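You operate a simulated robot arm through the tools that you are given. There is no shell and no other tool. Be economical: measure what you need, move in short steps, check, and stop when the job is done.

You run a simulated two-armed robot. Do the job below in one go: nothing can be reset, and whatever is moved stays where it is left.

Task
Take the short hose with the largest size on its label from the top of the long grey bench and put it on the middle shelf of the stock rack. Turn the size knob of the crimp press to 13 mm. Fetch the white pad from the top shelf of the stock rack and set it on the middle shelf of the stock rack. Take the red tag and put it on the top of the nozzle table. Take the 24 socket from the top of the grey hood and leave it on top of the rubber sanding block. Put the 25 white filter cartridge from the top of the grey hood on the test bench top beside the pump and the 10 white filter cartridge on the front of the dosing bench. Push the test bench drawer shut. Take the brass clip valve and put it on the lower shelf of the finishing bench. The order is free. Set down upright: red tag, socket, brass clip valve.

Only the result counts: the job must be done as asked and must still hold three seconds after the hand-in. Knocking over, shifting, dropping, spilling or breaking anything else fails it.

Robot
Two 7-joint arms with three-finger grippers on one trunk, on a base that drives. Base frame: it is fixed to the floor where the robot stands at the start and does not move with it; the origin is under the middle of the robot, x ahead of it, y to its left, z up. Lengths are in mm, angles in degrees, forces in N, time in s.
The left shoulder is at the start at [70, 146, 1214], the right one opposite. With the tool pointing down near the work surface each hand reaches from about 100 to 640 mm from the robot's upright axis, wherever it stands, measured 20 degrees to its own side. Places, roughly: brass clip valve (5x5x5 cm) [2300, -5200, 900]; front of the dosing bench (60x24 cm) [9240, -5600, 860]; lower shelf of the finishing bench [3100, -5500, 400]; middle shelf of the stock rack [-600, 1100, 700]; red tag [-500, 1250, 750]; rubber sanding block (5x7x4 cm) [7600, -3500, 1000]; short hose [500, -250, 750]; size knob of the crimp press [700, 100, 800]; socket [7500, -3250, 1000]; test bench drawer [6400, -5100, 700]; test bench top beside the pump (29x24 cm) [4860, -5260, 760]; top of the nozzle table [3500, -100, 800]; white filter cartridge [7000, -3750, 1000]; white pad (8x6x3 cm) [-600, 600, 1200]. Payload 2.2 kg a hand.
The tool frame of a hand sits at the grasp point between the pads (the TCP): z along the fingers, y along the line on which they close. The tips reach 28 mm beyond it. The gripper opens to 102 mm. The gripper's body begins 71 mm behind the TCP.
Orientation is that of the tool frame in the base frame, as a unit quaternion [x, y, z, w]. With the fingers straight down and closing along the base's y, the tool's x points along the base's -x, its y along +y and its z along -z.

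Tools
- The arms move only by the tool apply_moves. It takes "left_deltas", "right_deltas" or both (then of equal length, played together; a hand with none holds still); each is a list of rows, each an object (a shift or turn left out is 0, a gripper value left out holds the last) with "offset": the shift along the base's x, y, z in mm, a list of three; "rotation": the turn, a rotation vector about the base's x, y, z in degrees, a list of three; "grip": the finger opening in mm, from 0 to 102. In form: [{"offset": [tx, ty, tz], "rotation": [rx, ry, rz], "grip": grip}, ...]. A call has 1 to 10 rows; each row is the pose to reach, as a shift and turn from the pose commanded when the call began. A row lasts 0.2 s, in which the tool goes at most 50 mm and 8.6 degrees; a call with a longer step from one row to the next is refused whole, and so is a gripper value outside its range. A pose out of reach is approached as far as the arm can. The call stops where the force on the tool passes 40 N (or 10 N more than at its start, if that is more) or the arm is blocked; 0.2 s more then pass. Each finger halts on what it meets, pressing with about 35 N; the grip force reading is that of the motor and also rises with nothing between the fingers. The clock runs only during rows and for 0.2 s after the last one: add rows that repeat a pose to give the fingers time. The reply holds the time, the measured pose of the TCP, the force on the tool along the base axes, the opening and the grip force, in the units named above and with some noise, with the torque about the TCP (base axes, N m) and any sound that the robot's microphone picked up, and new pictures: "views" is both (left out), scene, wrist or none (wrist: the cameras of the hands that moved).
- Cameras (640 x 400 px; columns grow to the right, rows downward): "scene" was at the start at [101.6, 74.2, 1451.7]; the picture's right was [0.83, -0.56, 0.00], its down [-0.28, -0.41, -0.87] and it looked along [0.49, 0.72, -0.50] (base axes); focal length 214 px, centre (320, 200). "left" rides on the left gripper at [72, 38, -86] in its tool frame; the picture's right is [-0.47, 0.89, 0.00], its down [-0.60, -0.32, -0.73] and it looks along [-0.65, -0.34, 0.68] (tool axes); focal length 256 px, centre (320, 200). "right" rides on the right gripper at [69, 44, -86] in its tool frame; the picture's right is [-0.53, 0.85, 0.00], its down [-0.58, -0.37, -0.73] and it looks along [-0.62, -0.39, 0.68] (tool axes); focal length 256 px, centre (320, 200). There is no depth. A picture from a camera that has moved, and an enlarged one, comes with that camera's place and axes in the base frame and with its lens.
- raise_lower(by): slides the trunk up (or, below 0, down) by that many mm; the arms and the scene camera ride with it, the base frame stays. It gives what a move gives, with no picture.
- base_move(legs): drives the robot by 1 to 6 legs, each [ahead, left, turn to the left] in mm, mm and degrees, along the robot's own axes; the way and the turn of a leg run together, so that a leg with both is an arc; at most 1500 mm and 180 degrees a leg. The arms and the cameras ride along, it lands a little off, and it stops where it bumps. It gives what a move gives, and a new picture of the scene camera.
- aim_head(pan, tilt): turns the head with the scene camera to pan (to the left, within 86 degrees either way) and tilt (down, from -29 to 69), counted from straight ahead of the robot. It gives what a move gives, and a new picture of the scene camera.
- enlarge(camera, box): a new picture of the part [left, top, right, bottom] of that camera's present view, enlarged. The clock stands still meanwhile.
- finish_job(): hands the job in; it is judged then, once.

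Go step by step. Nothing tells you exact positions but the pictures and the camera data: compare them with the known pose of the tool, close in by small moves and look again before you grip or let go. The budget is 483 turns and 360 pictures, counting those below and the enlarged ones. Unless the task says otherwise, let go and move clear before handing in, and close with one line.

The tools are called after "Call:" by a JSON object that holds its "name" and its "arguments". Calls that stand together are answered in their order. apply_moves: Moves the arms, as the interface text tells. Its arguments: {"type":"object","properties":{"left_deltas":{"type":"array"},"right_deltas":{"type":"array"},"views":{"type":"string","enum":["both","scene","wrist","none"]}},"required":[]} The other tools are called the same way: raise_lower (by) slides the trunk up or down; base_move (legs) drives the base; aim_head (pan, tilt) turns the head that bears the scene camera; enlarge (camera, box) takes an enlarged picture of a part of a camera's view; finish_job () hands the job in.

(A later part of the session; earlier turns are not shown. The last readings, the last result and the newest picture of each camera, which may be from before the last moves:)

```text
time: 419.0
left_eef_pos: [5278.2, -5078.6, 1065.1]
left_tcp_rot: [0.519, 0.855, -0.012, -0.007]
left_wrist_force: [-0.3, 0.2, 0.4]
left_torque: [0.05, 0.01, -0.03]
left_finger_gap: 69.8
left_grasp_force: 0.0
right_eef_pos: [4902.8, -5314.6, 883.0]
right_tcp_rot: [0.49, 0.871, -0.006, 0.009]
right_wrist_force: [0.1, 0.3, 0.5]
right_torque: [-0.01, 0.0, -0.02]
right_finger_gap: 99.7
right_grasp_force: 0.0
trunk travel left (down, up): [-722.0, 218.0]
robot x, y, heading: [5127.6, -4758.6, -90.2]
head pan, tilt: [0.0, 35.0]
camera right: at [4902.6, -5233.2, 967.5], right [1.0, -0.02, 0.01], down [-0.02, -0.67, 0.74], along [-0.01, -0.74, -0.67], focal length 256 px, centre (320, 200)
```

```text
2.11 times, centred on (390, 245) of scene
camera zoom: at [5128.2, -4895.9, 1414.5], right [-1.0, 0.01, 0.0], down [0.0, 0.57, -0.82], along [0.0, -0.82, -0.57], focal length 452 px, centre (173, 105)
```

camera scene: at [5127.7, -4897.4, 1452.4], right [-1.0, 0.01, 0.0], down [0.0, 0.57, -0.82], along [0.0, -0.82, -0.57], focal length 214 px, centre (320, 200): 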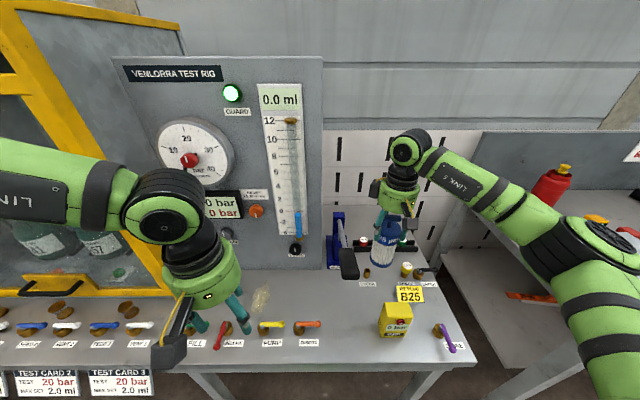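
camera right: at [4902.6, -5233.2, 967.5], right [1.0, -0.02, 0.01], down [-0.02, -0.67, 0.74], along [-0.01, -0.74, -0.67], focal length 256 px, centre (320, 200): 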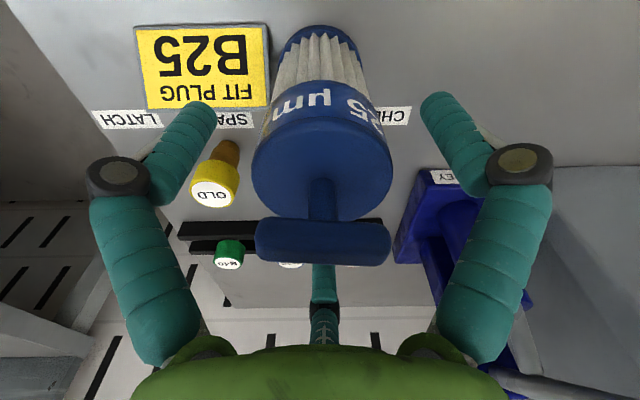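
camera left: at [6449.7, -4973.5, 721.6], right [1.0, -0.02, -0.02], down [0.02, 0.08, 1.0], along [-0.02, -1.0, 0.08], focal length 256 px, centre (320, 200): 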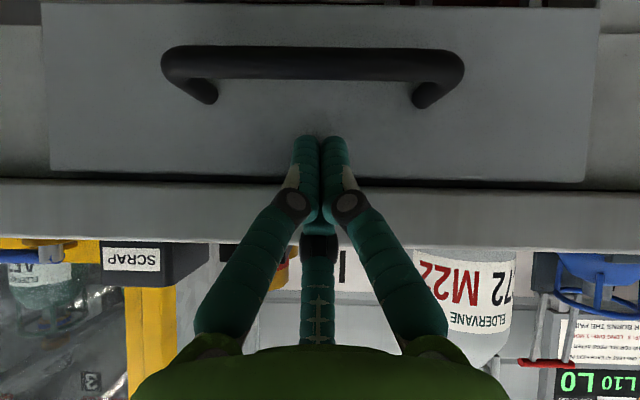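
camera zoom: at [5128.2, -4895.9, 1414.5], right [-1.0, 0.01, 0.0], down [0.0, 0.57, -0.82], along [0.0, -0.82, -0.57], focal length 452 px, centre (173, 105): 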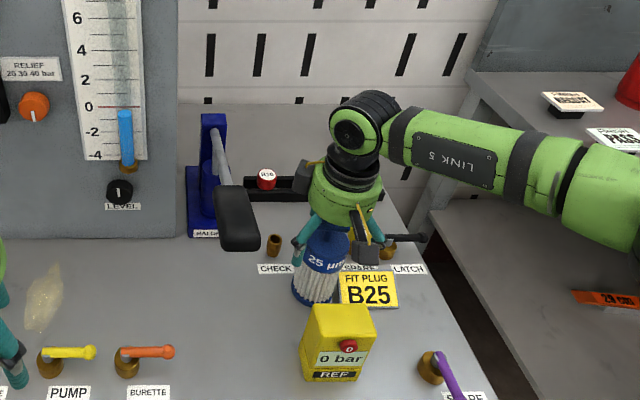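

Call:
{"name": "raise_lower", "arguments": {"by": 170}}

Call:
{"name": "base_move", "arguments": {"legs": [[-380, 0, 0]]}}

Call:
{"name": "enlarge", "arguments": {"camera": "scene", "box": [300, 150, 460, 290]}}

```text
time: 420.9
left_eef_pos: [5279.6, -5079.9, 1235.7]
left_tcp_rot: [0.519, 0.855, -0.013, -0.007]
left_wrist_force: [-0.3, -0.3, 0.9]
left_torque: [-0.01, 0.0, -0.01]
left_finger_gap: 70.3
left_grasp_force: 0.1
right_eef_pos: [4902.0, -5314.2, 1052.2]
right_tcp_rot: [0.49, 0.872, -0.006, 0.009]
right_wrist_force: [-0.3, -0.1, 0.7]
right_torque: [0.0, 0.0, -0.02]
right_finger_gap: 99.9
right_grasp_force: 0.0
trunk travel left (down, up): [-892.0, 48.0]
robot x, y, heading: [5126.2, -4755.1, -90.3]
head pan, tilt: [0.0, 35.0]
```

```text
time: 423.3
left_eef_pos: [5281.1, -4702.3, 1235.0]
left_tcp_rot: [0.518, 0.855, -0.012, -0.007]
left_wrist_force: [-0.5, -0.2, -0.6]
left_torque: [0.06, -0.01, 0.02]
left_finger_gap: 70.0
left_grasp_force: 0.1
right_eef_pos: [4904.9, -4937.3, 1051.5]
right_tcp_rot: [0.49, 0.872, -0.006, 0.008]
right_wrist_force: [-0.3, -0.6, 0.0]
right_torque: [0.03, 0.02, -0.02]
right_finger_gap: 99.9
right_grasp_force: 0.1
trunk travel left (down, up): [-892.0, 48.0]
robot x, y, heading: [5129.5, -4380.7, -90.2]
head pan, tilt: [0.0, 35.0]
camera scene: at [5130.3, -4518.9, 1584.2], right [-1.0, 0.01, 0.0], down [0.0, 0.58, -0.82], along [0.0, -0.82, -0.58], focal length 214 px, centre (320, 200)
```

scene: 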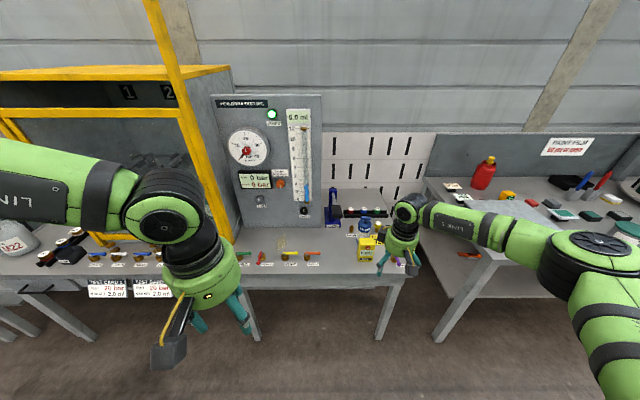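

```text
2.86 times, centred on (380, 220) of scene
camera zoom: at [5130.3, -4518.9, 1584.2], right [-1.0, 0.01, 0.0], down [0.0, 0.58, -0.82], along [0.0, -0.82, -0.58], focal length 613 px, centre (149, 143)
```

zoom: 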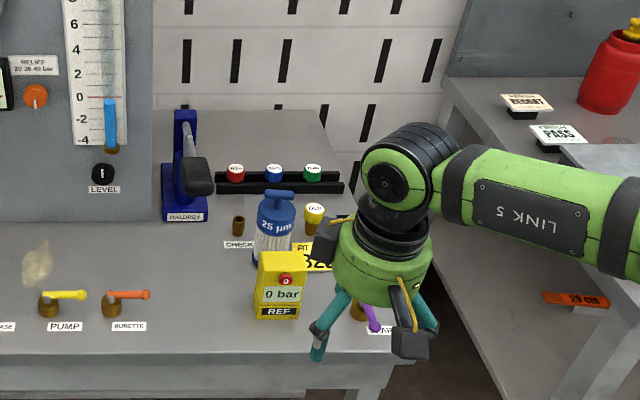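

Call:
{"name": "apply_moves", "arguments": {"right_deltas": [{"offset": [5, 45, 10]}, {"offset": [10, 90, 20]}, {"offset": [15, 135, 30]}, {"offset": [20, 180, 40]}, {"offset": [25, 220, 50]}], "views": "none"}}

Call:
{"name": "base_move", "arguments": {"legs": [[0, -1400, 0], [0, -1250, 0]]}}

Call:
{"name": "aim_head", "arguments": {"pan": 0, "tilt": 30}}

```text
time: 424.5
left_eef_pos: [5280.8, -4699.2, 1236.1]
left_tcp_rot: [0.517, 0.856, -0.012, -0.006]
left_wrist_force: [0.0, -0.3, 0.6]
left_torque: [-0.02, 0.02, -0.02]
left_finger_gap: 70.0
left_grasp_force: 0.1
right_eef_pos: [4929.9, -4713.7, 1103.1]
right_tcp_rot: [0.491, 0.871, -0.008, 0.009]
right_wrist_force: [0.2, 1.1, 0.4]
right_torque: [0.0, -0.02, 0.0]
right_finger_gap: 100.0
right_grasp_force: 0.0
trunk travel left (down, up): [-892.0, 48.0]
robot x, y, heading: [5129.2, -4376.3, -90.2]
head pan, tilt: [0.0, 35.0]
```

```text
time: 437.4
left_eef_pos: [2626.5, -4681.1, 1234.5]
left_tcp_rot: [0.52, 0.854, -0.013, -0.008]
left_wrist_force: [0.3, -0.6, -0.4]
left_torque: [-0.03, 0.04, 0.02]
left_finger_gap: 70.3
left_grasp_force: 0.1
right_eef_pos: [2274.1, -4696.2, 1101.7]
right_tcp_rot: [0.492, 0.87, -0.007, 0.008]
right_wrist_force: [1.3, -1.2, -0.1]
right_torque: [0.02, 0.0, 0.01]
right_finger_gap: 99.6
right_grasp_force: 0.1
trunk travel left (down, up): [-892.0, 48.0]
robot x, y, heading: [2474.1, -4353.1, -90.7]
head pan, tilt: [0.0, 35.0]
camera scene: at [2476.1, -4497.1, 1584.5], right [-1.0, 0.01, 0.0], down [0.0, 0.57, -0.82], along [-0.01, -0.82, -0.57], focal length 214 px, centre (320, 200)
```

scene: 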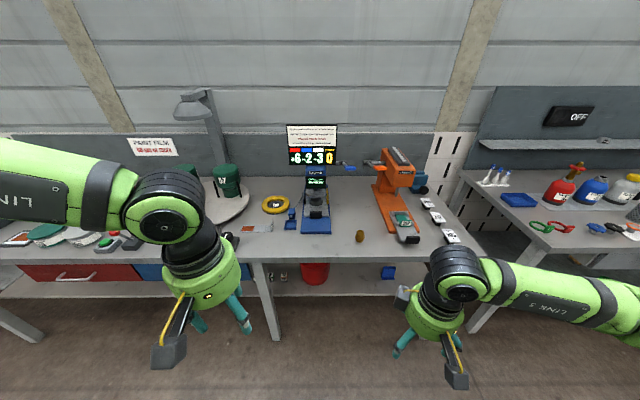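

```text
time: 438.1
left_eef_pos: [2625.4, -4682.0, 1235.4]
left_tcp_rot: [0.52, 0.854, -0.012, -0.006]
left_wrist_force: [0.5, 0.1, -0.6]
left_torque: [-0.02, 0.03, -0.01]
left_finger_gap: 70.3
left_grasp_force: 0.0
right_eef_pos: [2275.1, -4695.9, 1102.3]
right_tcp_rot: [0.492, 0.871, -0.007, 0.008]
right_wrist_force: [0.4, 0.6, 0.4]
right_torque: [0.04, 0.02, 0.01]
right_finger_gap: 99.9
right_grasp_force: 0.0
trunk travel left (down, up): [-892.0, 48.0]
robot x, y, heading: [2473.7, -4359.1, -90.7]
head pan, tilt: [0.0, 30.0]
camera scene: at [2475.3, -4499.4, 1592.2], right [-1.0, 0.01, 0.0], down [0.0, 0.5, -0.87], along [-0.01, -0.87, -0.5], focal length 214 px, centre (320, 200)
```

scene: 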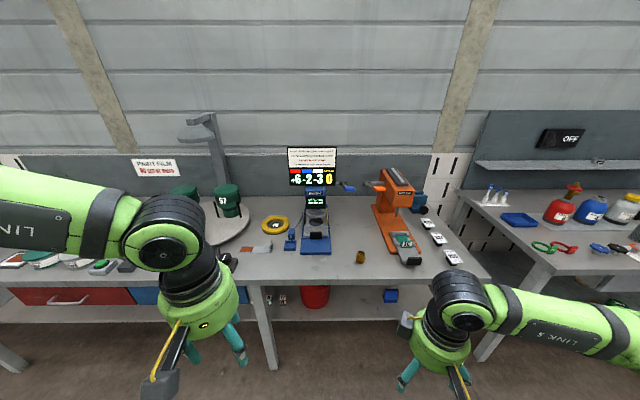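

Call:
{"name": "enlarge", "arguments": {"camera": "scene", "box": [240, 170, 480, 310]}}

Call:
{"name": "enlarge", "arguments": {"camera": "scene", "box": [340, 240, 390, 275]}}

```text
2.67 times, centred on (360, 240) of scene
camera zoom: at [2475.3, -4499.4, 1592.2], right [-1.0, 0.01, 0.0], down [0.0, 0.5, -0.87], along [-0.01, -0.87, -0.5], focal length 572 px, centre (213, 93)
```

zoom: 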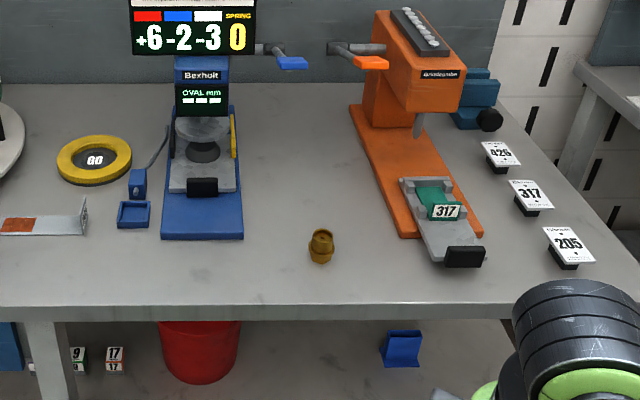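

```text
11.43 times, centred on (365, 258) of scene
camera zoom: at [2475.3, -4499.4, 1592.2], right [-1.0, 0.01, 0.0], down [0.0, 0.5, -0.87], along [-0.01, -0.87, -0.5], focal length 2451 px, centre (-194, -457)
```

zoom: 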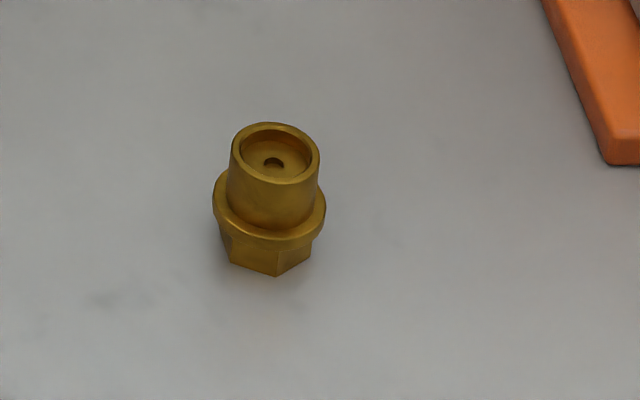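

Call:
{"name": "raise_lower", "arguments": {"by": -180}}

Call:
{"name": "apply_moves", "arguments": {"right_deltas": [{"offset": [0, -25, 0], "rotation": [-8, 0, 0]}, {"offset": [0, -50, 0], "rotation": [-16, 0, 0]}, {"offset": [0, -75, 0], "rotation": [-24, 0, 0]}, {"offset": [0, -100, 0], "rotation": [-32, 0, 0]}, {"offset": [0, -125, 0], "rotation": [-40, 0, 0]}, {"offset": [0, -150, 0], "rotation": [-46, 0, 0]}], "views": "none"}}

Call:
{"name": "base_move", "arguments": {"legs": [[100, -100, 0.7]]}}

Call:
{"name": "apply_moves", "arguments": {"right_deltas": [{"offset": [0, 0, 0], "grip": 85}], "views": "wrist"}}

```text
time: 440.1
left_eef_pos: [2624.0, -4679.9, 1056.4]
left_tcp_rot: [0.521, 0.854, -0.012, -0.006]
left_wrist_force: [-0.3, 0.4, 0.3]
left_torque: [-0.03, 0.01, -0.04]
left_finger_gap: 69.9
left_grasp_force: 0.1
right_eef_pos: [2274.3, -4696.8, 922.8]
right_tcp_rot: [0.492, 0.871, -0.006, 0.008]
right_wrist_force: [0.5, -0.3, 0.9]
right_torque: [0.02, 0.02, 0.0]
right_finger_gap: 100.0
right_grasp_force: 0.0
trunk travel left (down, up): [-712.0, 228.0]
robot x, y, heading: [2475.3, -4358.9, -90.6]
head pan, tilt: [0.0, 30.0]
```

```text
time: 441.5
left_eef_pos: [2624.3, -4680.9, 1056.3]
left_tcp_rot: [0.52, 0.854, -0.012, -0.008]
left_wrist_force: [-1.1, -0.3, 0.2]
left_torque: [-0.01, 0.0, 0.0]
left_finger_gap: 69.9
left_grasp_force: 0.0
right_eef_pos: [2273.8, -4846.7, 920.8]
right_tcp_rot: [0.449, 0.799, -0.347, 0.2]
right_wrist_force: [0.1, -0.4, 0.1]
right_torque: [0.0, 0.02, 0.02]
right_finger_gap: 99.7
right_grasp_force: 0.0
trunk travel left (down, up): [-712.0, 228.0]
robot x, y, heading: [2474.4, -4360.8, -90.5]
head pan, tilt: [0.0, 30.0]
```

```text
time: 442.8
left_eef_pos: [2528.9, -4777.0, 1056.8]
left_tcp_rot: [0.516, 0.856, -0.013, -0.006]
left_wrist_force: [-0.1, 0.2, -0.2]
left_torque: [0.0, -0.01, -0.01]
left_finger_gap: 70.1
left_grasp_force: 0.0
right_eef_pos: [2179.9, -4946.3, 922.0]
right_tcp_rot: [0.445, 0.801, -0.346, 0.201]
right_wrist_force: [-0.3, -0.5, 0.1]
right_torque: [0.01, -0.02, -0.04]
right_finger_gap: 99.9
right_grasp_force: 0.0
trunk travel left (down, up): [-712.0, 228.0]
robot x, y, heading: [2372.7, -4454.7, -90.0]
head pan, tilt: [0.0, 30.0]
camera scene: at [2378.0, -4596.4, 1412.5], right [-1.0, 0.0, 0.0], down [0.0, 0.5, -0.87], along [0.0, -0.87, -0.5], focal length 214 px, centre (320, 200)
```

scene: 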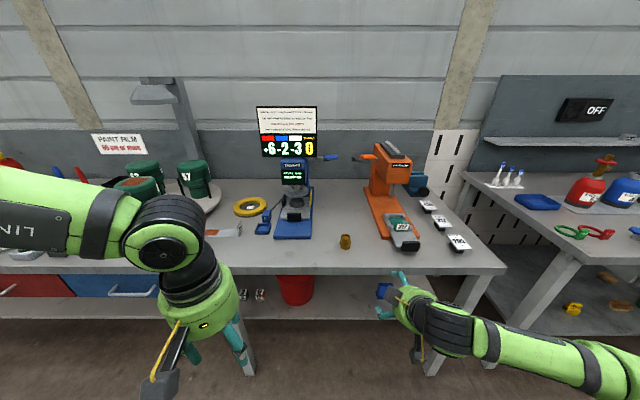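

```text
time: 443.2
left_eef_pos: [2529.0, -4776.6, 1056.2]
left_tcp_rot: [0.516, 0.857, -0.013, -0.007]
left_wrist_force: [0.1, 0.5, 0.6]
left_torque: [0.0, 0.02, 0.02]
left_finger_gap: 69.9
left_grasp_force: 0.0
right_eef_pos: [2180.2, -4947.5, 922.7]
right_tcp_rot: [0.445, 0.801, -0.346, 0.201]
right_wrist_force: [0.4, 0.7, -0.6]
right_torque: [0.01, 0.03, 0.0]
right_finger_gap: 85.0
right_grasp_force: 0.1
trunk travel left (down, up): [-712.0, 228.0]
robot x, y, heading: [2378.4, -4456.5, -89.9]
head pan, tilt: [0.0, 30.0]
camera right: at [2177.8, -4829.3, 921.1], right [1.0, 0.0, 0.02], down [-0.02, 0.07, 1.0], along [0.0, -1.0, 0.07], focal length 256 px, centre (320, 200)
```

right: 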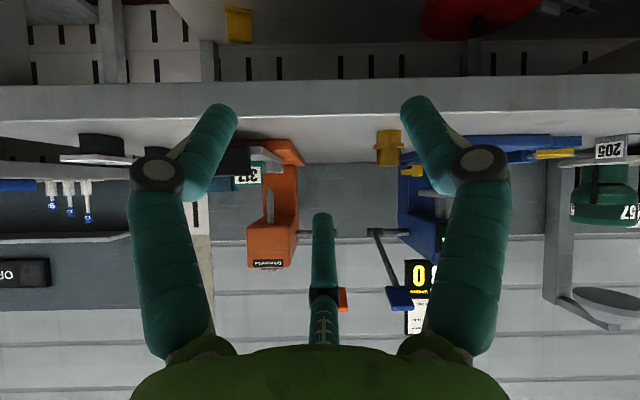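

Call:
{"name": "base_move", "arguments": {"legs": [[140, 0, 0]]}}

Call:
{"name": "apply_moves", "arguments": {"right_deltas": [{"offset": [35, 0, 20]}, {"offset": [70, -10, 35]}, {"offset": [100, -30, 38]}, {"offset": [101, -60, 38]}], "views": "both"}}

```text
time: 444.5
left_eef_pos: [2528.4, -4914.2, 1057.2]
left_tcp_rot: [0.516, 0.856, -0.013, -0.007]
left_wrist_force: [0.0, 0.9, 0.2]
left_torque: [-0.02, -0.03, -0.02]
left_finger_gap: 69.8
left_grasp_force: 0.0
right_eef_pos: [2177.6, -5085.1, 921.5]
right_tcp_rot: [0.445, 0.801, -0.346, 0.202]
right_wrist_force: [-0.3, 0.6, 0.1]
right_torque: [-0.04, 0.0, 0.0]
right_finger_gap: 85.0
right_grasp_force: 0.0
trunk travel left (down, up): [-712.0, 228.0]
robot x, y, heading: [2376.1, -4595.5, -90.1]
head pan, tilt: [0.0, 30.0]
camera scene: at [2376.4, -4734.0, 1412.5], right [-1.0, 0.0, 0.0], down [0.0, 0.5, -0.87], along [0.0, -0.87, -0.5], focal length 214 px, centre (320, 200)
```

scene: 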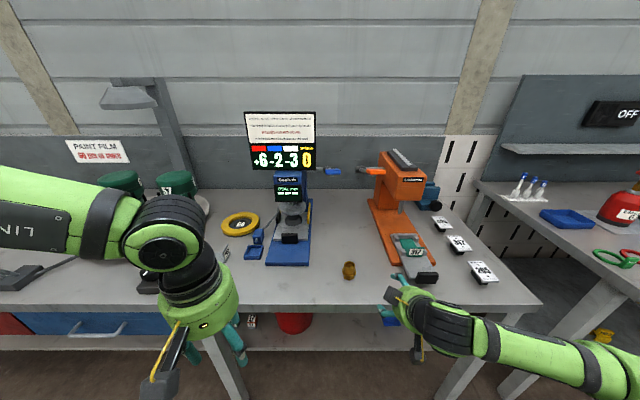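

```text
time: 445.5
left_eef_pos: [2527.4, -4916.4, 1055.6]
left_tcp_rot: [0.517, 0.856, -0.012, -0.007]
left_wrist_force: [-0.2, 0.2, -0.3]
left_torque: [0.03, 0.01, 0.02]
left_finger_gap: 70.1
left_grasp_force: 0.0
right_eef_pos: [2279.8, -5145.9, 959.3]
right_tcp_rot: [0.445, 0.801, -0.346, 0.202]
right_wrist_force: [-0.5, -0.6, 0.0]
right_torque: [-0.03, 0.05, 0.0]
right_finger_gap: 85.0
right_grasp_force: 0.1
trunk travel left (down, up): [-712.0, 228.0]
robot x, y, heading: [2375.7, -4595.1, -89.9]
head pan, tilt: [0.0, 30.0]
camera scene: at [2376.1, -4736.5, 1412.2], right [-1.0, 0.0, 0.0], down [0.0, 0.5, -0.87], along [0.0, -0.87, -0.5], focal length 214 px, centre (320, 200)
camera right: at [2278.0, -5028.3, 959.0], right [1.0, 0.0, 0.02], down [-0.02, 0.07, 1.0], along [0.0, -1.0, 0.07], focal length 256 px, centre (320, 200)
```

scene: 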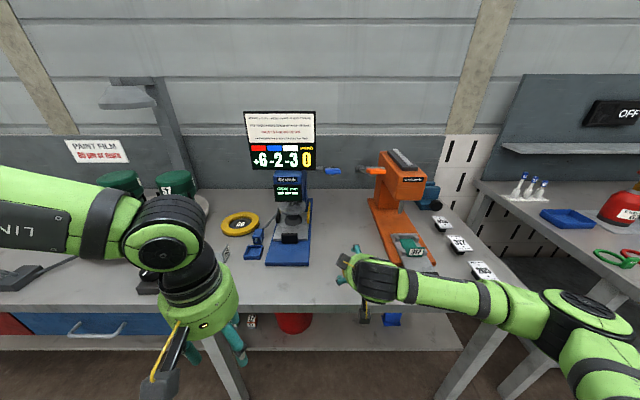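
right: 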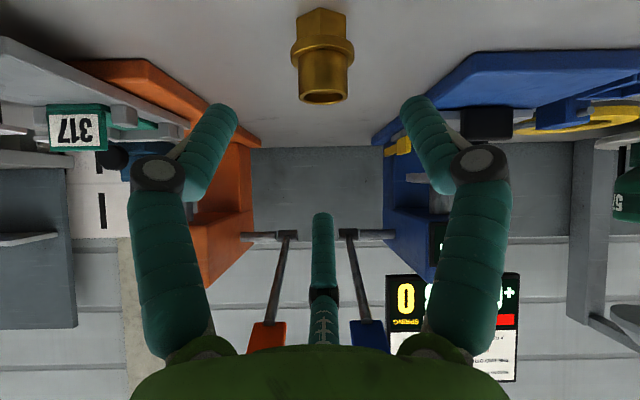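

Call:
{"name": "apply_moves", "arguments": {"right_deltas": [{"offset": [0, -20, -16]}, {"offset": [0, -40, -32]}, {"offset": [0, -58, -46]}], "views": "wrist"}}

```text
time: 446.3
left_eef_pos: [2527.8, -4917.8, 1056.2]
left_tcp_rot: [0.517, 0.856, -0.012, -0.008]
left_wrist_force: [0.4, -0.2, 0.7]
left_torque: [-0.02, -0.02, 0.03]
left_finger_gap: 70.2
left_grasp_force: 0.0
right_eef_pos: [2279.7, -5203.4, 913.8]
right_tcp_rot: [0.446, 0.801, -0.346, 0.201]
right_wrist_force: [0.1, 0.1, 0.8]
right_torque: [0.0, 0.0, -0.01]
right_finger_gap: 85.0
right_grasp_force: 0.1
trunk travel left (down, up): [-712.0, 228.0]
robot x, y, heading: [2373.8, -4594.6, -90.1]
head pan, tilt: [0.0, 30.0]
camera right: at [2278.2, -5086.3, 912.8], right [1.0, 0.0, 0.02], down [-0.02, 0.07, 1.0], along [0.0, -1.0, 0.07], focal length 256 px, centre (320, 200)
```

right: 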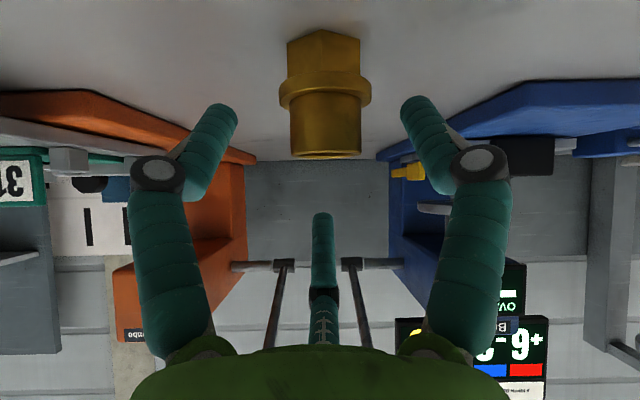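

Call:
{"name": "apply_moves", "arguments": {"right_deltas": [{"offset": [1, -3, 0], "grip": 70}, {"offset": [1, -3, 0], "grip": 55}, {"offset": [1, -3, 0], "grip": 40}, {"offset": [1, -3, 0], "grip": 25}, {"offset": [1, -3, 0], "grip": 20}, {"offset": [1, -3, 0], "grip": 20}], "views": "wrist"}}

```text
time: 447.7
left_eef_pos: [2528.6, -4916.6, 1056.5]
left_tcp_rot: [0.516, 0.856, -0.012, -0.007]
left_wrist_force: [0.3, 0.6, 0.3]
left_torque: [-0.02, 0.02, 0.0]
left_finger_gap: 70.1
left_grasp_force: 0.2
right_eef_pos: [2279.3, -5206.0, 914.2]
right_tcp_rot: [0.446, 0.801, -0.346, 0.202]
right_wrist_force: [0.3, -0.1, -0.3]
right_torque: [0.02, -0.04, 0.0]
right_finger_gap: 41.0
right_grasp_force: 34.7
trunk travel left (down, up): [-712.0, 228.0]
robot x, y, heading: [2376.1, -4598.2, -89.9]
head pan, tilt: [0.0, 30.0]
camera right: at [2279.0, -5088.7, 912.5], right [1.0, 0.0, 0.02], down [-0.02, 0.07, 1.0], along [0.0, -1.0, 0.07], focal length 256 px, centre (320, 200)
```

right: 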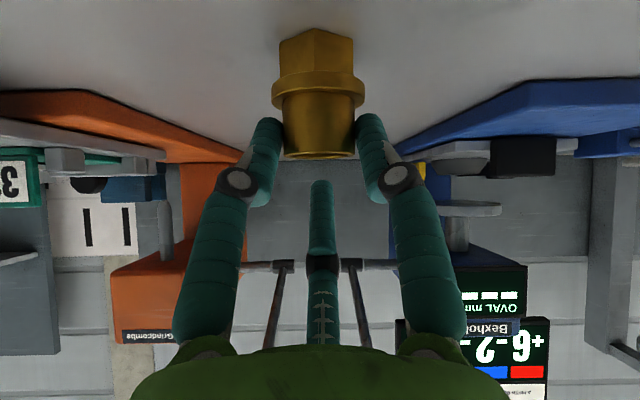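

Call:
{"name": "raise_lower", "arguments": {"by": 60}}

Call:
{"name": "apply_moves", "arguments": {"right_deltas": [{"offset": [0, 0, 0]}], "views": "wrist"}}

```text
time: 448.7
left_eef_pos: [2527.0, -4918.0, 1115.7]
left_tcp_rot: [0.517, 0.856, -0.012, -0.007]
left_wrist_force: [-0.7, -0.1, 0.5]
left_torque: [-0.01, 0.03, 0.01]
left_finger_gap: 69.8
left_grasp_force: 0.0
right_eef_pos: [2280.0, -5206.9, 973.1]
right_tcp_rot: [0.445, 0.801, -0.346, 0.202]
right_wrist_force: [0.6, 0.1, -2.2]
right_torque: [0.04, 0.02, -0.04]
right_finger_gap: 41.2
right_grasp_force: 34.7
trunk travel left (down, up): [-772.0, 168.0]
robot x, y, heading: [2372.8, -4596.2, -89.7]
head pan, tilt: [0.0, 30.0]
```

```text
time: 449.1
left_eef_pos: [2528.2, -4917.3, 1115.2]
left_tcp_rot: [0.517, 0.856, -0.012, -0.007]
left_wrist_force: [0.0, -0.5, -0.1]
left_torque: [-0.03, 0.03, 0.0]
left_finger_gap: 70.1
left_grasp_force: 0.0
right_eef_pos: [2280.2, -5206.0, 973.7]
right_tcp_rot: [0.445, 0.801, -0.345, 0.202]
right_wrist_force: [0.1, -0.3, -3.0]
right_torque: [0.01, 0.0, -0.01]
right_finger_gap: 41.4
right_grasp_force: 34.9
trunk travel left (down, up): [-772.0, 168.0]
robot x, y, heading: [2376.9, -4592.6, -90.1]
head pan, tilt: [0.0, 30.0]
camera right: at [2279.0, -5088.6, 972.7], right [1.0, 0.0, 0.02], down [-0.02, 0.07, 1.0], along [0.0, -1.0, 0.07], focal length 256 px, centre (320, 200)
```

right: 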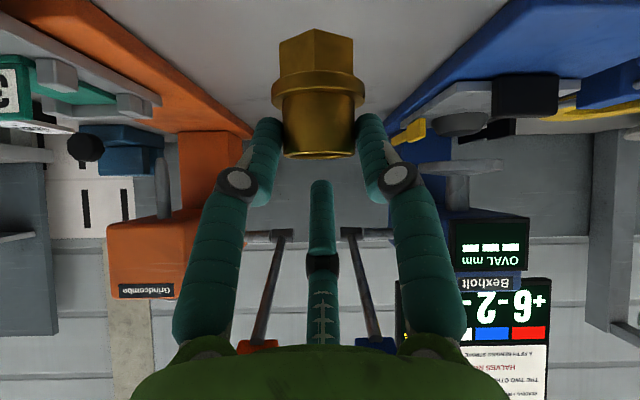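

Call:
{"name": "base_move", "arguments": {"legs": [[-330, 0, 0]]}}

Call:
{"name": "raise_lower", "arguments": {"by": -400}}

Call:
{"name": "aim_head", "arguments": {"pan": 20, "tilt": 25}}

```text
time: 451.3
left_eef_pos: [2527.9, -4590.6, 1115.1]
left_tcp_rot: [0.517, 0.856, -0.012, -0.007]
left_wrist_force: [0.3, 0.1, -0.7]
left_torque: [0.02, -0.01, -0.02]
left_finger_gap: 69.8
left_grasp_force: 0.0
right_eef_pos: [2279.7, -4877.8, 972.7]
right_tcp_rot: [0.445, 0.801, -0.345, 0.202]
right_wrist_force: [0.0, 0.4, -3.0]
right_torque: [0.0, 0.01, -0.02]
right_finger_gap: 41.2
right_grasp_force: 34.7
trunk travel left (down, up): [-772.0, 168.0]
robot x, y, heading: [2373.5, -4266.0, -90.1]
head pan, tilt: [0.0, 30.0]
camera scene: at [2376.1, -4409.5, 1472.0], right [-1.0, 0.0, 0.0], down [0.0, 0.5, -0.87], along [0.0, -0.87, -0.5], focal length 214 px, centre (320, 200)
```

scene: 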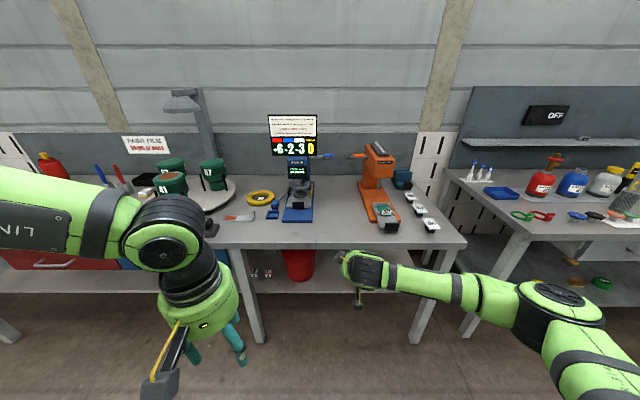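

```text
time: 455.1
left_eef_pos: [2527.8, -4587.4, 714.9]
left_tcp_rot: [0.516, 0.857, -0.012, -0.008]
left_wrist_force: [0.3, 0.5, 0.4]
left_torque: [0.02, 0.0, 0.02]
left_finger_gap: 69.8
left_grasp_force: 0.0
right_eef_pos: [2278.6, -4877.8, 573.8]
right_tcp_rot: [0.445, 0.801, -0.346, 0.202]
right_wrist_force: [-0.1, 0.2, -2.8]
right_torque: [0.03, -0.01, -0.03]
right_finger_gap: 41.1
right_grasp_force: 34.6
trunk travel left (down, up): [-372.0, 568.0]
robot x, y, heading: [2373.7, -4266.1, -89.8]
head pan, tilt: [0.0, 30.0]
```

```text
time: 456.0
left_eef_pos: [2527.5, -4587.1, 716.6]
left_tcp_rot: [0.516, 0.856, -0.011, -0.007]
left_wrist_force: [0.8, -0.4, 0.2]
left_torque: [-0.01, -0.01, 0.0]
left_finger_gap: 69.7
left_grasp_force: 0.0
right_eef_pos: [2279.2, -4877.8, 573.0]
right_tcp_rot: [0.445, 0.801, -0.345, 0.202]
right_wrist_force: [-0.3, 0.0, -2.1]
right_torque: [0.04, 0.02, 0.0]
right_finger_gap: 41.0
right_grasp_force: 34.9
trunk travel left (down, up): [-372.0, 568.0]
robot x, y, heading: [2374.4, -4266.6, -90.3]
head pan, tilt: [20.0, 25.0]
camera scene: at [2407.6, -4403.7, 1080.2], right [-0.94, -0.34, 0.0], down [-0.14, 0.4, -0.91], along [0.31, -0.85, -0.42], focal length 214 px, centre (320, 200)
```

scene: 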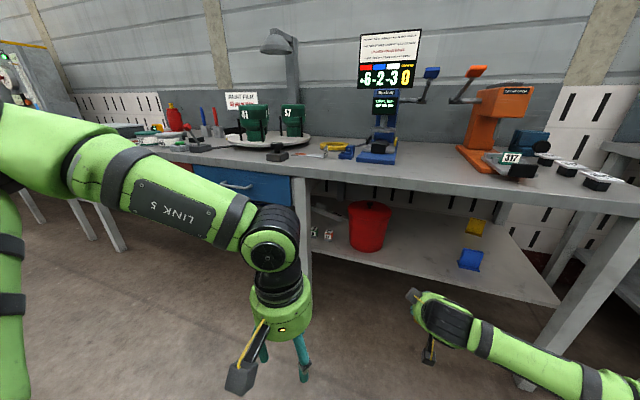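

Call:
{"name": "enlarge", "arguments": {"camera": "scene", "box": [60, 110, 380, 290]}}

```text
2.00 times, centred on (220, 200) of scene
camera zoom: at [2407.6, -4403.7, 1080.2], right [-0.94, -0.34, 0.0], down [-0.14, 0.4, -0.91], along [0.31, -0.85, -0.42], focal length 429 px, centre (520, 200)
```

zoom: 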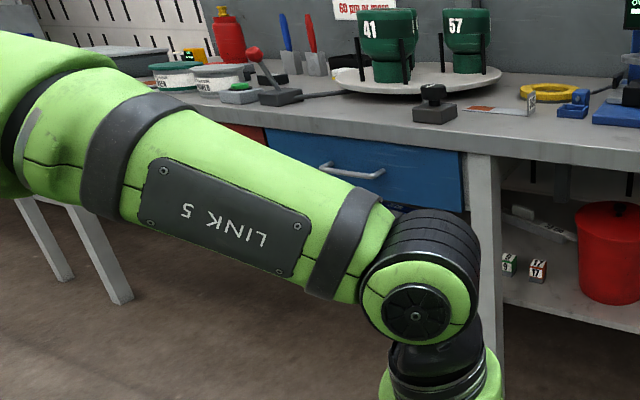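

Call:
{"name": "base_move", "arguments": {"legs": [[0, 650, 0]]}}

Call:
{"name": "aim_head", "arguments": {"pan": 0, "tilt": 25}}

```text
time: 459.6
left_eef_pos: [3177.6, -4589.9, 715.3]
left_tcp_rot: [0.518, 0.855, -0.012, -0.008]
left_wrist_force: [-0.3, 0.0, 0.2]
left_torque: [0.01, 0.02, 0.03]
left_finger_gap: 70.1
left_grasp_force: 0.1
right_eef_pos: [2929.6, -4877.6, 573.4]
right_tcp_rot: [0.447, 0.8, -0.345, 0.202]
right_wrist_force: [0.0, 0.1, -2.7]
right_torque: [0.02, 0.02, 0.02]
right_finger_gap: 40.7
right_grasp_force: 35.3
trunk travel left (down, up): [-372.0, 568.0]
robot x, y, heading: [3027.7, -4266.7, -90.1]
head pan, tilt: [20.0, 25.0]
camera scene: at [3058.4, -4404.3, 1080.2], right [-0.94, -0.34, 0.0], down [-0.14, 0.4, -0.91], along [0.31, -0.85, -0.42], focal length 214 px, centre (320, 200)
```

scene: 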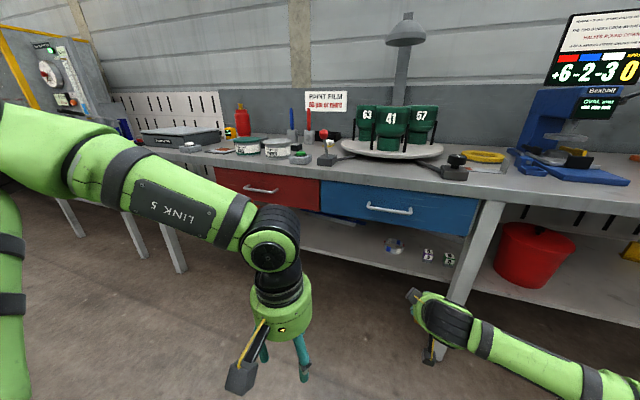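

```text
time: 460.4
left_eef_pos: [3177.7, -4589.1, 715.5]
left_tcp_rot: [0.517, 0.856, -0.012, -0.006]
left_wrist_force: [0.6, -0.3, 0.6]
left_torque: [0.0, 0.0, 0.01]
left_finger_gap: 69.9
left_grasp_force: 0.1
right_eef_pos: [2928.9, -4878.1, 573.0]
right_tcp_rot: [0.447, 0.8, -0.345, 0.201]
right_wrist_force: [0.3, 1.0, -1.9]
right_torque: [-0.01, 0.01, -0.03]
right_finger_gap: 41.1
right_grasp_force: 35.0
trunk travel left (down, up): [-372.0, 568.0]
robot x, y, heading: [3028.0, -4265.6, -90.3]
head pan, tilt: [0.0, 25.0]
camera scene: at [3026.7, -4409.8, 1080.2], right [-1.0, 0.0, 0.0], down [0.0, 0.42, -0.91], along [0.0, -0.91, -0.42], focal length 214 px, centre (320, 200)
```

scene: 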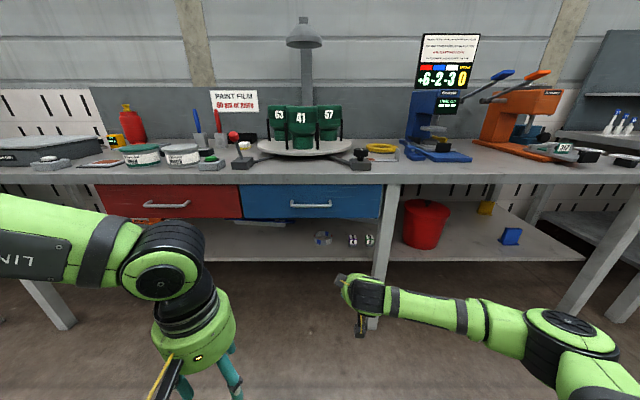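

Call:
{"name": "base_move", "arguments": {"legs": [[0, -671, 0]]}}

Call:
{"name": "raise_lower", "arguments": {"by": -45}}

Call:
{"name": "base_move", "arguments": {"legs": [[250, 0, 0]]}}

Call:
{"name": "apply_moves", "arguments": {"right_deltas": [{"offset": [0, 0, 0]}], "views": "wrist"}}

```text
time: 464.1
left_eef_pos: [2505.0, -4587.6, 716.1]
left_tcp_rot: [0.518, 0.855, -0.011, -0.007]
left_wrist_force: [-0.1, 0.4, -0.1]
left_torque: [-0.03, 0.01, -0.01]
left_finger_gap: 69.9
left_grasp_force: 0.1
right_eef_pos: [2256.0, -4875.1, 573.3]
right_tcp_rot: [0.448, 0.799, -0.346, 0.201]
right_wrist_force: [-0.6, 0.4, -2.3]
right_torque: [0.04, -0.01, 0.02]
right_finger_gap: 41.4
right_grasp_force: 35.1
trunk travel left (down, up): [-372.0, 568.0]
robot x, y, heading: [2356.4, -4261.0, -90.2]
head pan, tilt: [0.0, 25.0]
camera scene: at [2354.2, -4407.3, 1080.2], right [-1.0, 0.01, 0.0], down [0.0, 0.42, -0.91], along [0.0, -0.91, -0.42], focal length 214 px, centre (320, 200)
```

scene: 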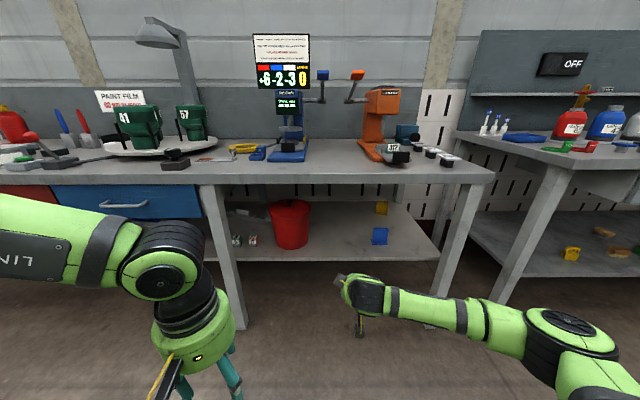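

```text
time: 465.0
left_eef_pos: [2505.4, -4586.4, 671.7]
left_tcp_rot: [0.518, 0.855, -0.013, -0.006]
left_wrist_force: [-0.2, 0.0, -0.6]
left_torque: [0.0, 0.02, 0.01]
left_finger_gap: 70.2
left_grasp_force: 0.1
right_eef_pos: [2256.1, -4874.5, 527.8]
right_tcp_rot: [0.448, 0.799, -0.346, 0.201]
right_wrist_force: [-0.3, -0.1, -1.3]
right_torque: [0.0, 0.01, 0.01]
right_finger_gap: 41.1
right_grasp_force: 35.1
trunk travel left (down, up): [-327.0, 613.0]
robot x, y, heading: [2353.7, -4262.9, -90.5]
head pan, tilt: [0.0, 25.0]
```

```text
time: 466.8
left_eef_pos: [2503.9, -4837.3, 670.8]
left_tcp_rot: [0.519, 0.855, -0.013, -0.007]
left_wrist_force: [0.4, -0.3, -0.8]
left_torque: [0.01, 0.02, 0.0]
left_finger_gap: 70.0
left_grasp_force: 0.0
right_eef_pos: [2253.5, -5122.7, 527.5]
right_tcp_rot: [0.449, 0.8, -0.345, 0.2]
right_wrist_force: [0.7, 0.4, -1.2]
right_torque: [0.05, 0.03, -0.02]
right_finger_gap: 41.1
right_grasp_force: 35.5
trunk travel left (down, up): [-327.0, 613.0]
robot x, y, heading: [2353.2, -4511.4, -90.4]
head pan, tilt: [0.0, 25.0]
camera scene: at [2352.8, -4656.0, 1035.1], right [-1.0, 0.01, 0.0], down [0.0, 0.42, -0.91], along [-0.01, -0.91, -0.42], focal length 214 px, centre (320, 200)
```

scene: 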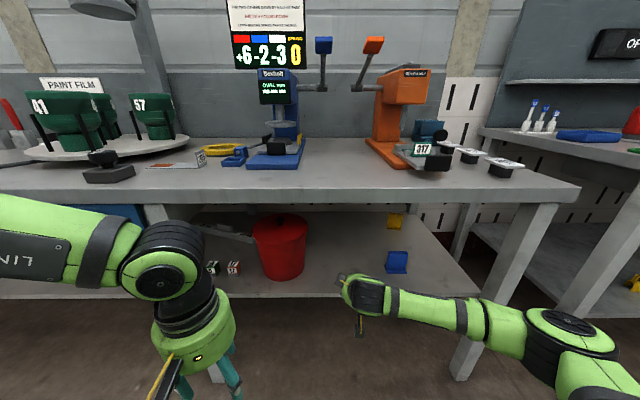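

```text
time: 467.2
left_eef_pos: [2503.7, -4835.5, 670.4]
left_tcp_rot: [0.519, 0.855, -0.011, -0.007]
left_wrist_force: [0.4, 0.7, -0.5]
left_torque: [0.01, 0.01, 0.0]
left_finger_gap: 70.0
left_grasp_force: 0.1
right_eef_pos: [2253.7, -5122.2, 528.1]
right_tcp_rot: [0.449, 0.799, -0.346, 0.2]
right_wrist_force: [-0.4, 0.1, -2.7]
right_torque: [0.0, 0.0, 0.03]
right_finger_gap: 41.0
right_grasp_force: 35.0
trunk travel left (down, up): [-327.0, 613.0]
robot x, y, heading: [2353.3, -4513.6, -90.6]
head pan, tilt: [0.0, 25.0]
camera right: at [2253.0, -5005.0, 527.0], right [1.0, -0.01, 0.02], down [-0.02, 0.07, 1.0], along [-0.01, -1.0, 0.07], focal length 256 px, centre (320, 200)
```

right: 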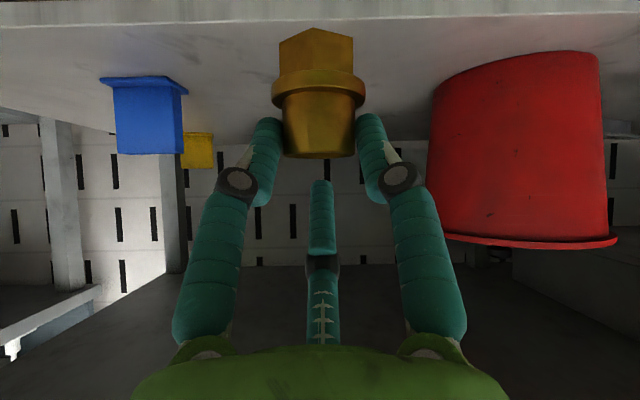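

Call:
{"name": "raise_lower", "arguments": {"by": -15}}

Call:
{"name": "base_move", "arguments": {"legs": [[135, 0, 0]]}}

Call:
{"name": "apply_moves", "arguments": {"right_deltas": [{"offset": [0, 0, -4]}], "views": "wrist"}}

```text
time: 467.9
left_eef_pos: [2503.5, -4835.1, 656.5]
left_tcp_rot: [0.52, 0.854, -0.012, -0.006]
left_wrist_force: [-0.1, -0.3, 0.1]
left_torque: [-0.03, -0.02, -0.03]
left_finger_gap: 70.1
left_grasp_force: 0.1
right_eef_pos: [2253.8, -5122.9, 513.8]
right_tcp_rot: [0.448, 0.799, -0.346, 0.201]
right_wrist_force: [-0.7, -0.1, -2.3]
right_torque: [0.03, -0.04, 0.03]
right_finger_gap: 41.0
right_grasp_force: 35.2
trunk travel left (down, up): [-312.0, 628.0]
robot x, y, heading: [2350.1, -4511.3, -90.4]
head pan, tilt: [0.0, 25.0]
```

```text
time: 469.2
left_eef_pos: [2502.5, -4969.6, 654.4]
left_tcp_rot: [0.519, 0.855, -0.011, -0.007]
left_wrist_force: [-0.1, 0.6, 0.6]
left_torque: [0.0, -0.02, -0.02]
left_finger_gap: 69.8
left_grasp_force: 0.1
right_eef_pos: [2252.7, -5256.3, 512.4]
right_tcp_rot: [0.448, 0.8, -0.345, 0.2]
right_wrist_force: [-0.5, 0.6, -1.9]
right_torque: [0.01, -0.02, 0.0]
right_finger_gap: 41.0
right_grasp_force: 35.1
trunk travel left (down, up): [-312.0, 628.0]
robot x, y, heading: [2352.7, -4648.9, -90.2]
head pan, tilt: [0.0, 25.0]
camera scene: at [2352.1, -4789.9, 1020.1], right [-1.0, 0.01, 0.0], down [0.0, 0.42, -0.91], along [-0.01, -0.91, -0.42], focal length 214 px, centre (320, 200)
```

scene: 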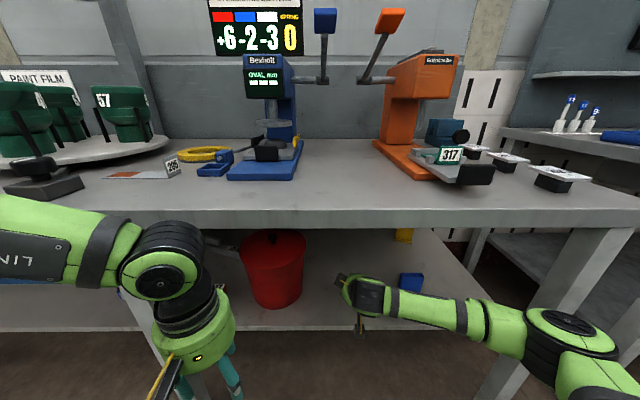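

```text
time: 469.6
left_eef_pos: [2501.9, -4969.2, 655.0]
left_tcp_rot: [0.52, 0.854, -0.012, -0.007]
left_wrist_force: [-0.4, 0.6, 0.4]
left_torque: [0.01, 0.01, -0.01]
left_finger_gap: 70.0
left_grasp_force: 0.0
right_eef_pos: [2253.5, -5257.1, 509.5]
right_tcp_rot: [0.448, 0.8, -0.345, 0.199]
right_wrist_force: [-0.2, 0.0, -3.2]
right_torque: [0.0, 0.0, 0.01]
right_finger_gap: 41.1
right_grasp_force: 34.7
trunk travel left (down, up): [-312.0, 628.0]
robot x, y, heading: [2353.5, -4646.3, -90.5]
head pan, tilt: [0.0, 25.0]
camera right: at [2252.5, -5139.0, 508.2], right [1.0, -0.01, 0.02], down [-0.02, 0.07, 1.0], along [-0.01, -1.0, 0.07], focal length 256 px, centre (320, 200)
```

right: 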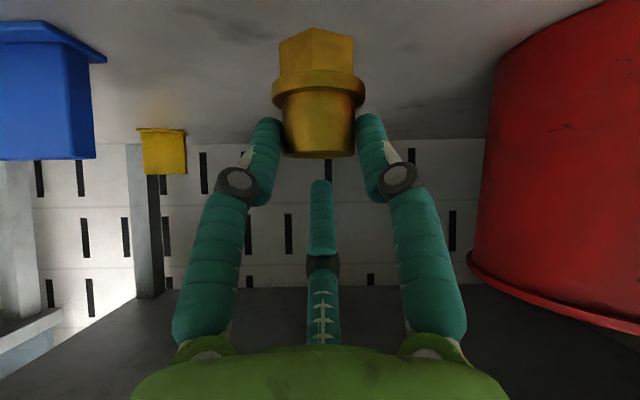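

Call:
{"name": "raise_lower", "arguments": {"by": -10}}

Call:
{"name": "raise_lower", "arguments": {"by": -8}}

```text
time: 470.1
left_eef_pos: [2502.7, -4969.1, 646.2]
left_tcp_rot: [0.518, 0.855, -0.012, -0.006]
left_wrist_force: [0.6, -0.1, -0.2]
left_torque: [-0.02, 0.0, 0.02]
left_finger_gap: 69.7
left_grasp_force: 0.0
right_eef_pos: [2252.9, -5256.9, 498.9]
right_tcp_rot: [0.448, 0.8, -0.345, 0.2]
right_wrist_force: [-0.6, -0.8, -1.1]
right_torque: [0.03, -0.01, -0.01]
right_finger_gap: 40.8
right_grasp_force: 35.2
trunk travel left (down, up): [-302.0, 638.0]
robot x, y, heading: [2353.6, -4647.2, -90.2]
head pan, tilt: [0.0, 25.0]
```

```text
time: 470.7
left_eef_pos: [2503.6, -4969.3, 637.9]
left_tcp_rot: [0.519, 0.855, -0.013, -0.007]
left_wrist_force: [0.2, 0.0, 0.1]
left_torque: [0.02, 0.0, 0.0]
left_finger_gap: 69.8
left_grasp_force: 0.0
right_eef_pos: [2253.3, -5256.3, 491.2]
right_tcp_rot: [0.448, 0.8, -0.346, 0.199]
right_wrist_force: [-0.5, -0.5, -1.6]
right_torque: [0.02, -0.01, 0.01]
right_finger_gap: 40.7
right_grasp_force: 35.1
trunk travel left (down, up): [-294.0, 646.0]
robot x, y, heading: [2353.1, -4647.1, -90.5]
head pan, tilt: [0.0, 25.0]
```

Call:
{"name": "raise_lower", "arguments": {"by": -6}}

Call:
{"name": "raise_lower", "arguments": {"by": -5}}

```text
time: 471.3
left_eef_pos: [2502.6, -4968.7, 632.5]
left_tcp_rot: [0.519, 0.855, -0.013, -0.006]
left_wrist_force: [-1.1, 0.3, 0.3]
left_torque: [-0.01, -0.02, -0.01]
left_finger_gap: 69.9
left_grasp_force: 0.0
right_eef_pos: [2252.9, -5256.1, 484.6]
right_tcp_rot: [0.448, 0.8, -0.346, 0.199]
right_wrist_force: [-0.1, 0.2, -2.5]
right_torque: [-0.01, -0.01, -0.01]
right_finger_gap: 41.1
right_grasp_force: 34.7
trunk travel left (down, up): [-288.0, 652.0]
robot x, y, heading: [2354.1, -4645.3, -90.3]
head pan, tilt: [0.0, 25.0]
```

```text
time: 471.8
left_eef_pos: [2502.7, -4969.9, 628.4]
left_tcp_rot: [0.519, 0.855, -0.013, -0.006]
left_wrist_force: [-0.2, 1.0, -0.1]
left_torque: [0.0, -0.01, 0.03]
left_finger_gap: 69.8
left_grasp_force: 0.1
right_eef_pos: [2252.2, -5255.8, 480.4]
right_tcp_rot: [0.449, 0.8, -0.346, 0.199]
right_wrist_force: [0.0, 0.5, -2.1]
right_torque: [0.0, 0.0, -0.01]
right_finger_gap: 40.8
right_grasp_force: 35.3
trunk travel left (down, up): [-283.0, 657.0]
robot x, y, heading: [2352.9, -4642.8, -90.3]
head pan, tilt: [0.0, 25.0]
```

Call:
{"name": "raise_lower", "arguments": {"by": -5}}

Call:
{"name": "raise_lower", "arguments": {"by": -4}}

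Call:
{"name": "apply_moves", "arguments": {"right_deltas": [{"offset": [0, 0, 0]}], "views": "wrist"}}

```text
time: 472.3
left_eef_pos: [2502.1, -4968.7, 621.3]
left_tcp_rot: [0.519, 0.855, -0.013, -0.006]
left_wrist_force: [0.5, 1.0, 0.8]
left_torque: [0.0, 0.04, -0.02]
left_finger_gap: 70.0
left_grasp_force: 0.0
right_eef_pos: [2252.8, -5256.7, 475.8]
right_tcp_rot: [0.447, 0.8, -0.345, 0.2]
right_wrist_force: [-0.3, -0.8, -1.9]
right_torque: [0.03, 0.01, -0.01]
right_finger_gap: 41.3
right_grasp_force: 34.8
trunk travel left (down, up): [-278.0, 662.0]
robot x, y, heading: [2351.2, -4643.8, -90.3]
head pan, tilt: [0.0, 25.0]
```

```text
time: 472.9
left_eef_pos: [2503.0, -4969.5, 616.8]
left_tcp_rot: [0.519, 0.855, -0.012, -0.007]
left_wrist_force: [0.2, -0.2, 0.5]
left_torque: [0.02, 0.05, -0.01]
left_finger_gap: 69.9
left_grasp_force: 0.0
right_eef_pos: [2252.4, -5255.9, 471.7]
right_tcp_rot: [0.447, 0.8, -0.346, 0.2]
right_wrist_force: [1.1, -0.2, -3.1]
right_torque: [0.06, 0.01, -0.02]
right_finger_gap: 41.2
right_grasp_force: 34.8
trunk travel left (down, up): [-274.0, 666.0]
robot x, y, heading: [2351.4, -4645.4, -90.2]
head pan, tilt: [0.0, 25.0]
```

```text
time: 473.3
left_eef_pos: [2502.9, -4968.7, 618.0]
left_tcp_rot: [0.518, 0.855, -0.011, -0.008]
left_wrist_force: [-0.3, 0.6, 0.3]
left_torque: [-0.03, -0.01, -0.01]
left_finger_gap: 70.1
left_grasp_force: 0.0
right_eef_pos: [2253.0, -5255.6, 471.6]
right_tcp_rot: [0.448, 0.8, -0.346, 0.199]
right_wrist_force: [0.3, -0.2, -1.4]
right_torque: [-0.01, 0.0, 0.02]
right_finger_gap: 41.0
right_grasp_force: 35.3
trunk travel left (down, up): [-274.0, 666.0]
robot x, y, heading: [2351.0, -4645.9, -90.5]
head pan, tilt: [0.0, 25.0]
camera right: at [2252.6, -5139.0, 470.5], right [1.0, 0.0, 0.02], down [-0.02, 0.07, 1.0], along [-0.01, -1.0, 0.07], focal length 256 px, centre (320, 200)
```

right: 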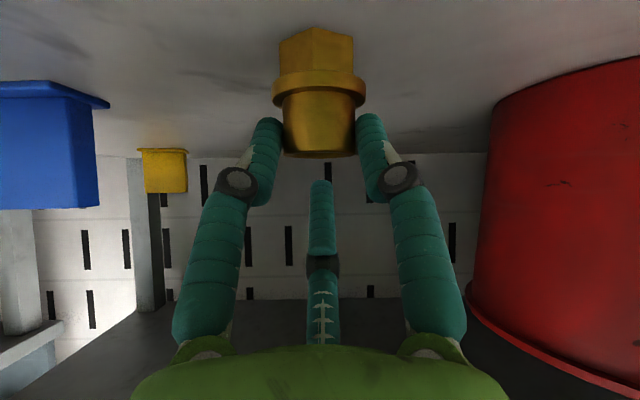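

Call:
{"name": "raise_lower", "arguments": {"by": -8}}

Call:
{"name": "raise_lower", "arguments": {"by": -6}}

Call:
{"name": "raise_lower", "arguments": {"by": -5}}

```text
time: 473.8
left_eef_pos: [2502.6, -4969.5, 610.2]
left_tcp_rot: [0.519, 0.855, -0.012, -0.006]
left_wrist_force: [0.1, 0.3, 0.7]
left_torque: [-0.01, 0.01, -0.04]
left_finger_gap: 69.7
left_grasp_force: 0.0
right_eef_pos: [2252.8, -5257.6, 463.7]
right_tcp_rot: [0.448, 0.8, -0.346, 0.2]
right_wrist_force: [0.3, -0.4, -0.9]
right_torque: [-0.05, 0.02, 0.01]
right_finger_gap: 41.2
right_grasp_force: 35.0
trunk travel left (down, up): [-266.0, 674.0]
robot x, y, heading: [2350.8, -4646.4, -90.5]
head pan, tilt: [0.0, 25.0]
```

```text
time: 474.4
left_eef_pos: [2502.6, -4968.1, 605.2]
left_tcp_rot: [0.52, 0.854, -0.014, -0.007]
left_wrist_force: [0.9, -0.4, 0.3]
left_torque: [0.04, 0.02, -0.02]
left_finger_gap: 70.0
left_grasp_force: 0.1
right_eef_pos: [2253.0, -5256.6, 464.1]
right_tcp_rot: [0.447, 0.798, -0.35, 0.204]
right_wrist_force: [-1.0, 3.8, 20.7]
right_torque: [0.45, 0.12, -0.04]
right_finger_gap: 41.1
right_grasp_force: 34.7
trunk travel left (down, up): [-260.0, 680.0]
robot x, y, heading: [2350.9, -4644.8, -90.5]
head pan, tilt: [0.0, 25.0]
```

```text
time: 474.9
left_eef_pos: [2502.8, -4966.7, 600.2]
left_tcp_rot: [0.518, 0.855, -0.014, -0.007]
left_wrist_force: [-0.6, 0.0, -0.5]
left_torque: [0.02, 0.02, 0.05]
left_finger_gap: 69.9
left_grasp_force: 0.0
right_eef_pos: [2252.8, -5257.8, 460.5]
right_tcp_rot: [0.447, 0.797, -0.352, 0.205]
right_wrist_force: [0.1, 0.7, 26.3]
right_torque: [-0.32, 0.12, -0.06]
right_finger_gap: 41.3
right_grasp_force: 34.5
trunk travel left (down, up): [-255.0, 685.0]
robot x, y, heading: [2351.7, -4645.4, -90.3]
head pan, tilt: [0.0, 25.0]
```

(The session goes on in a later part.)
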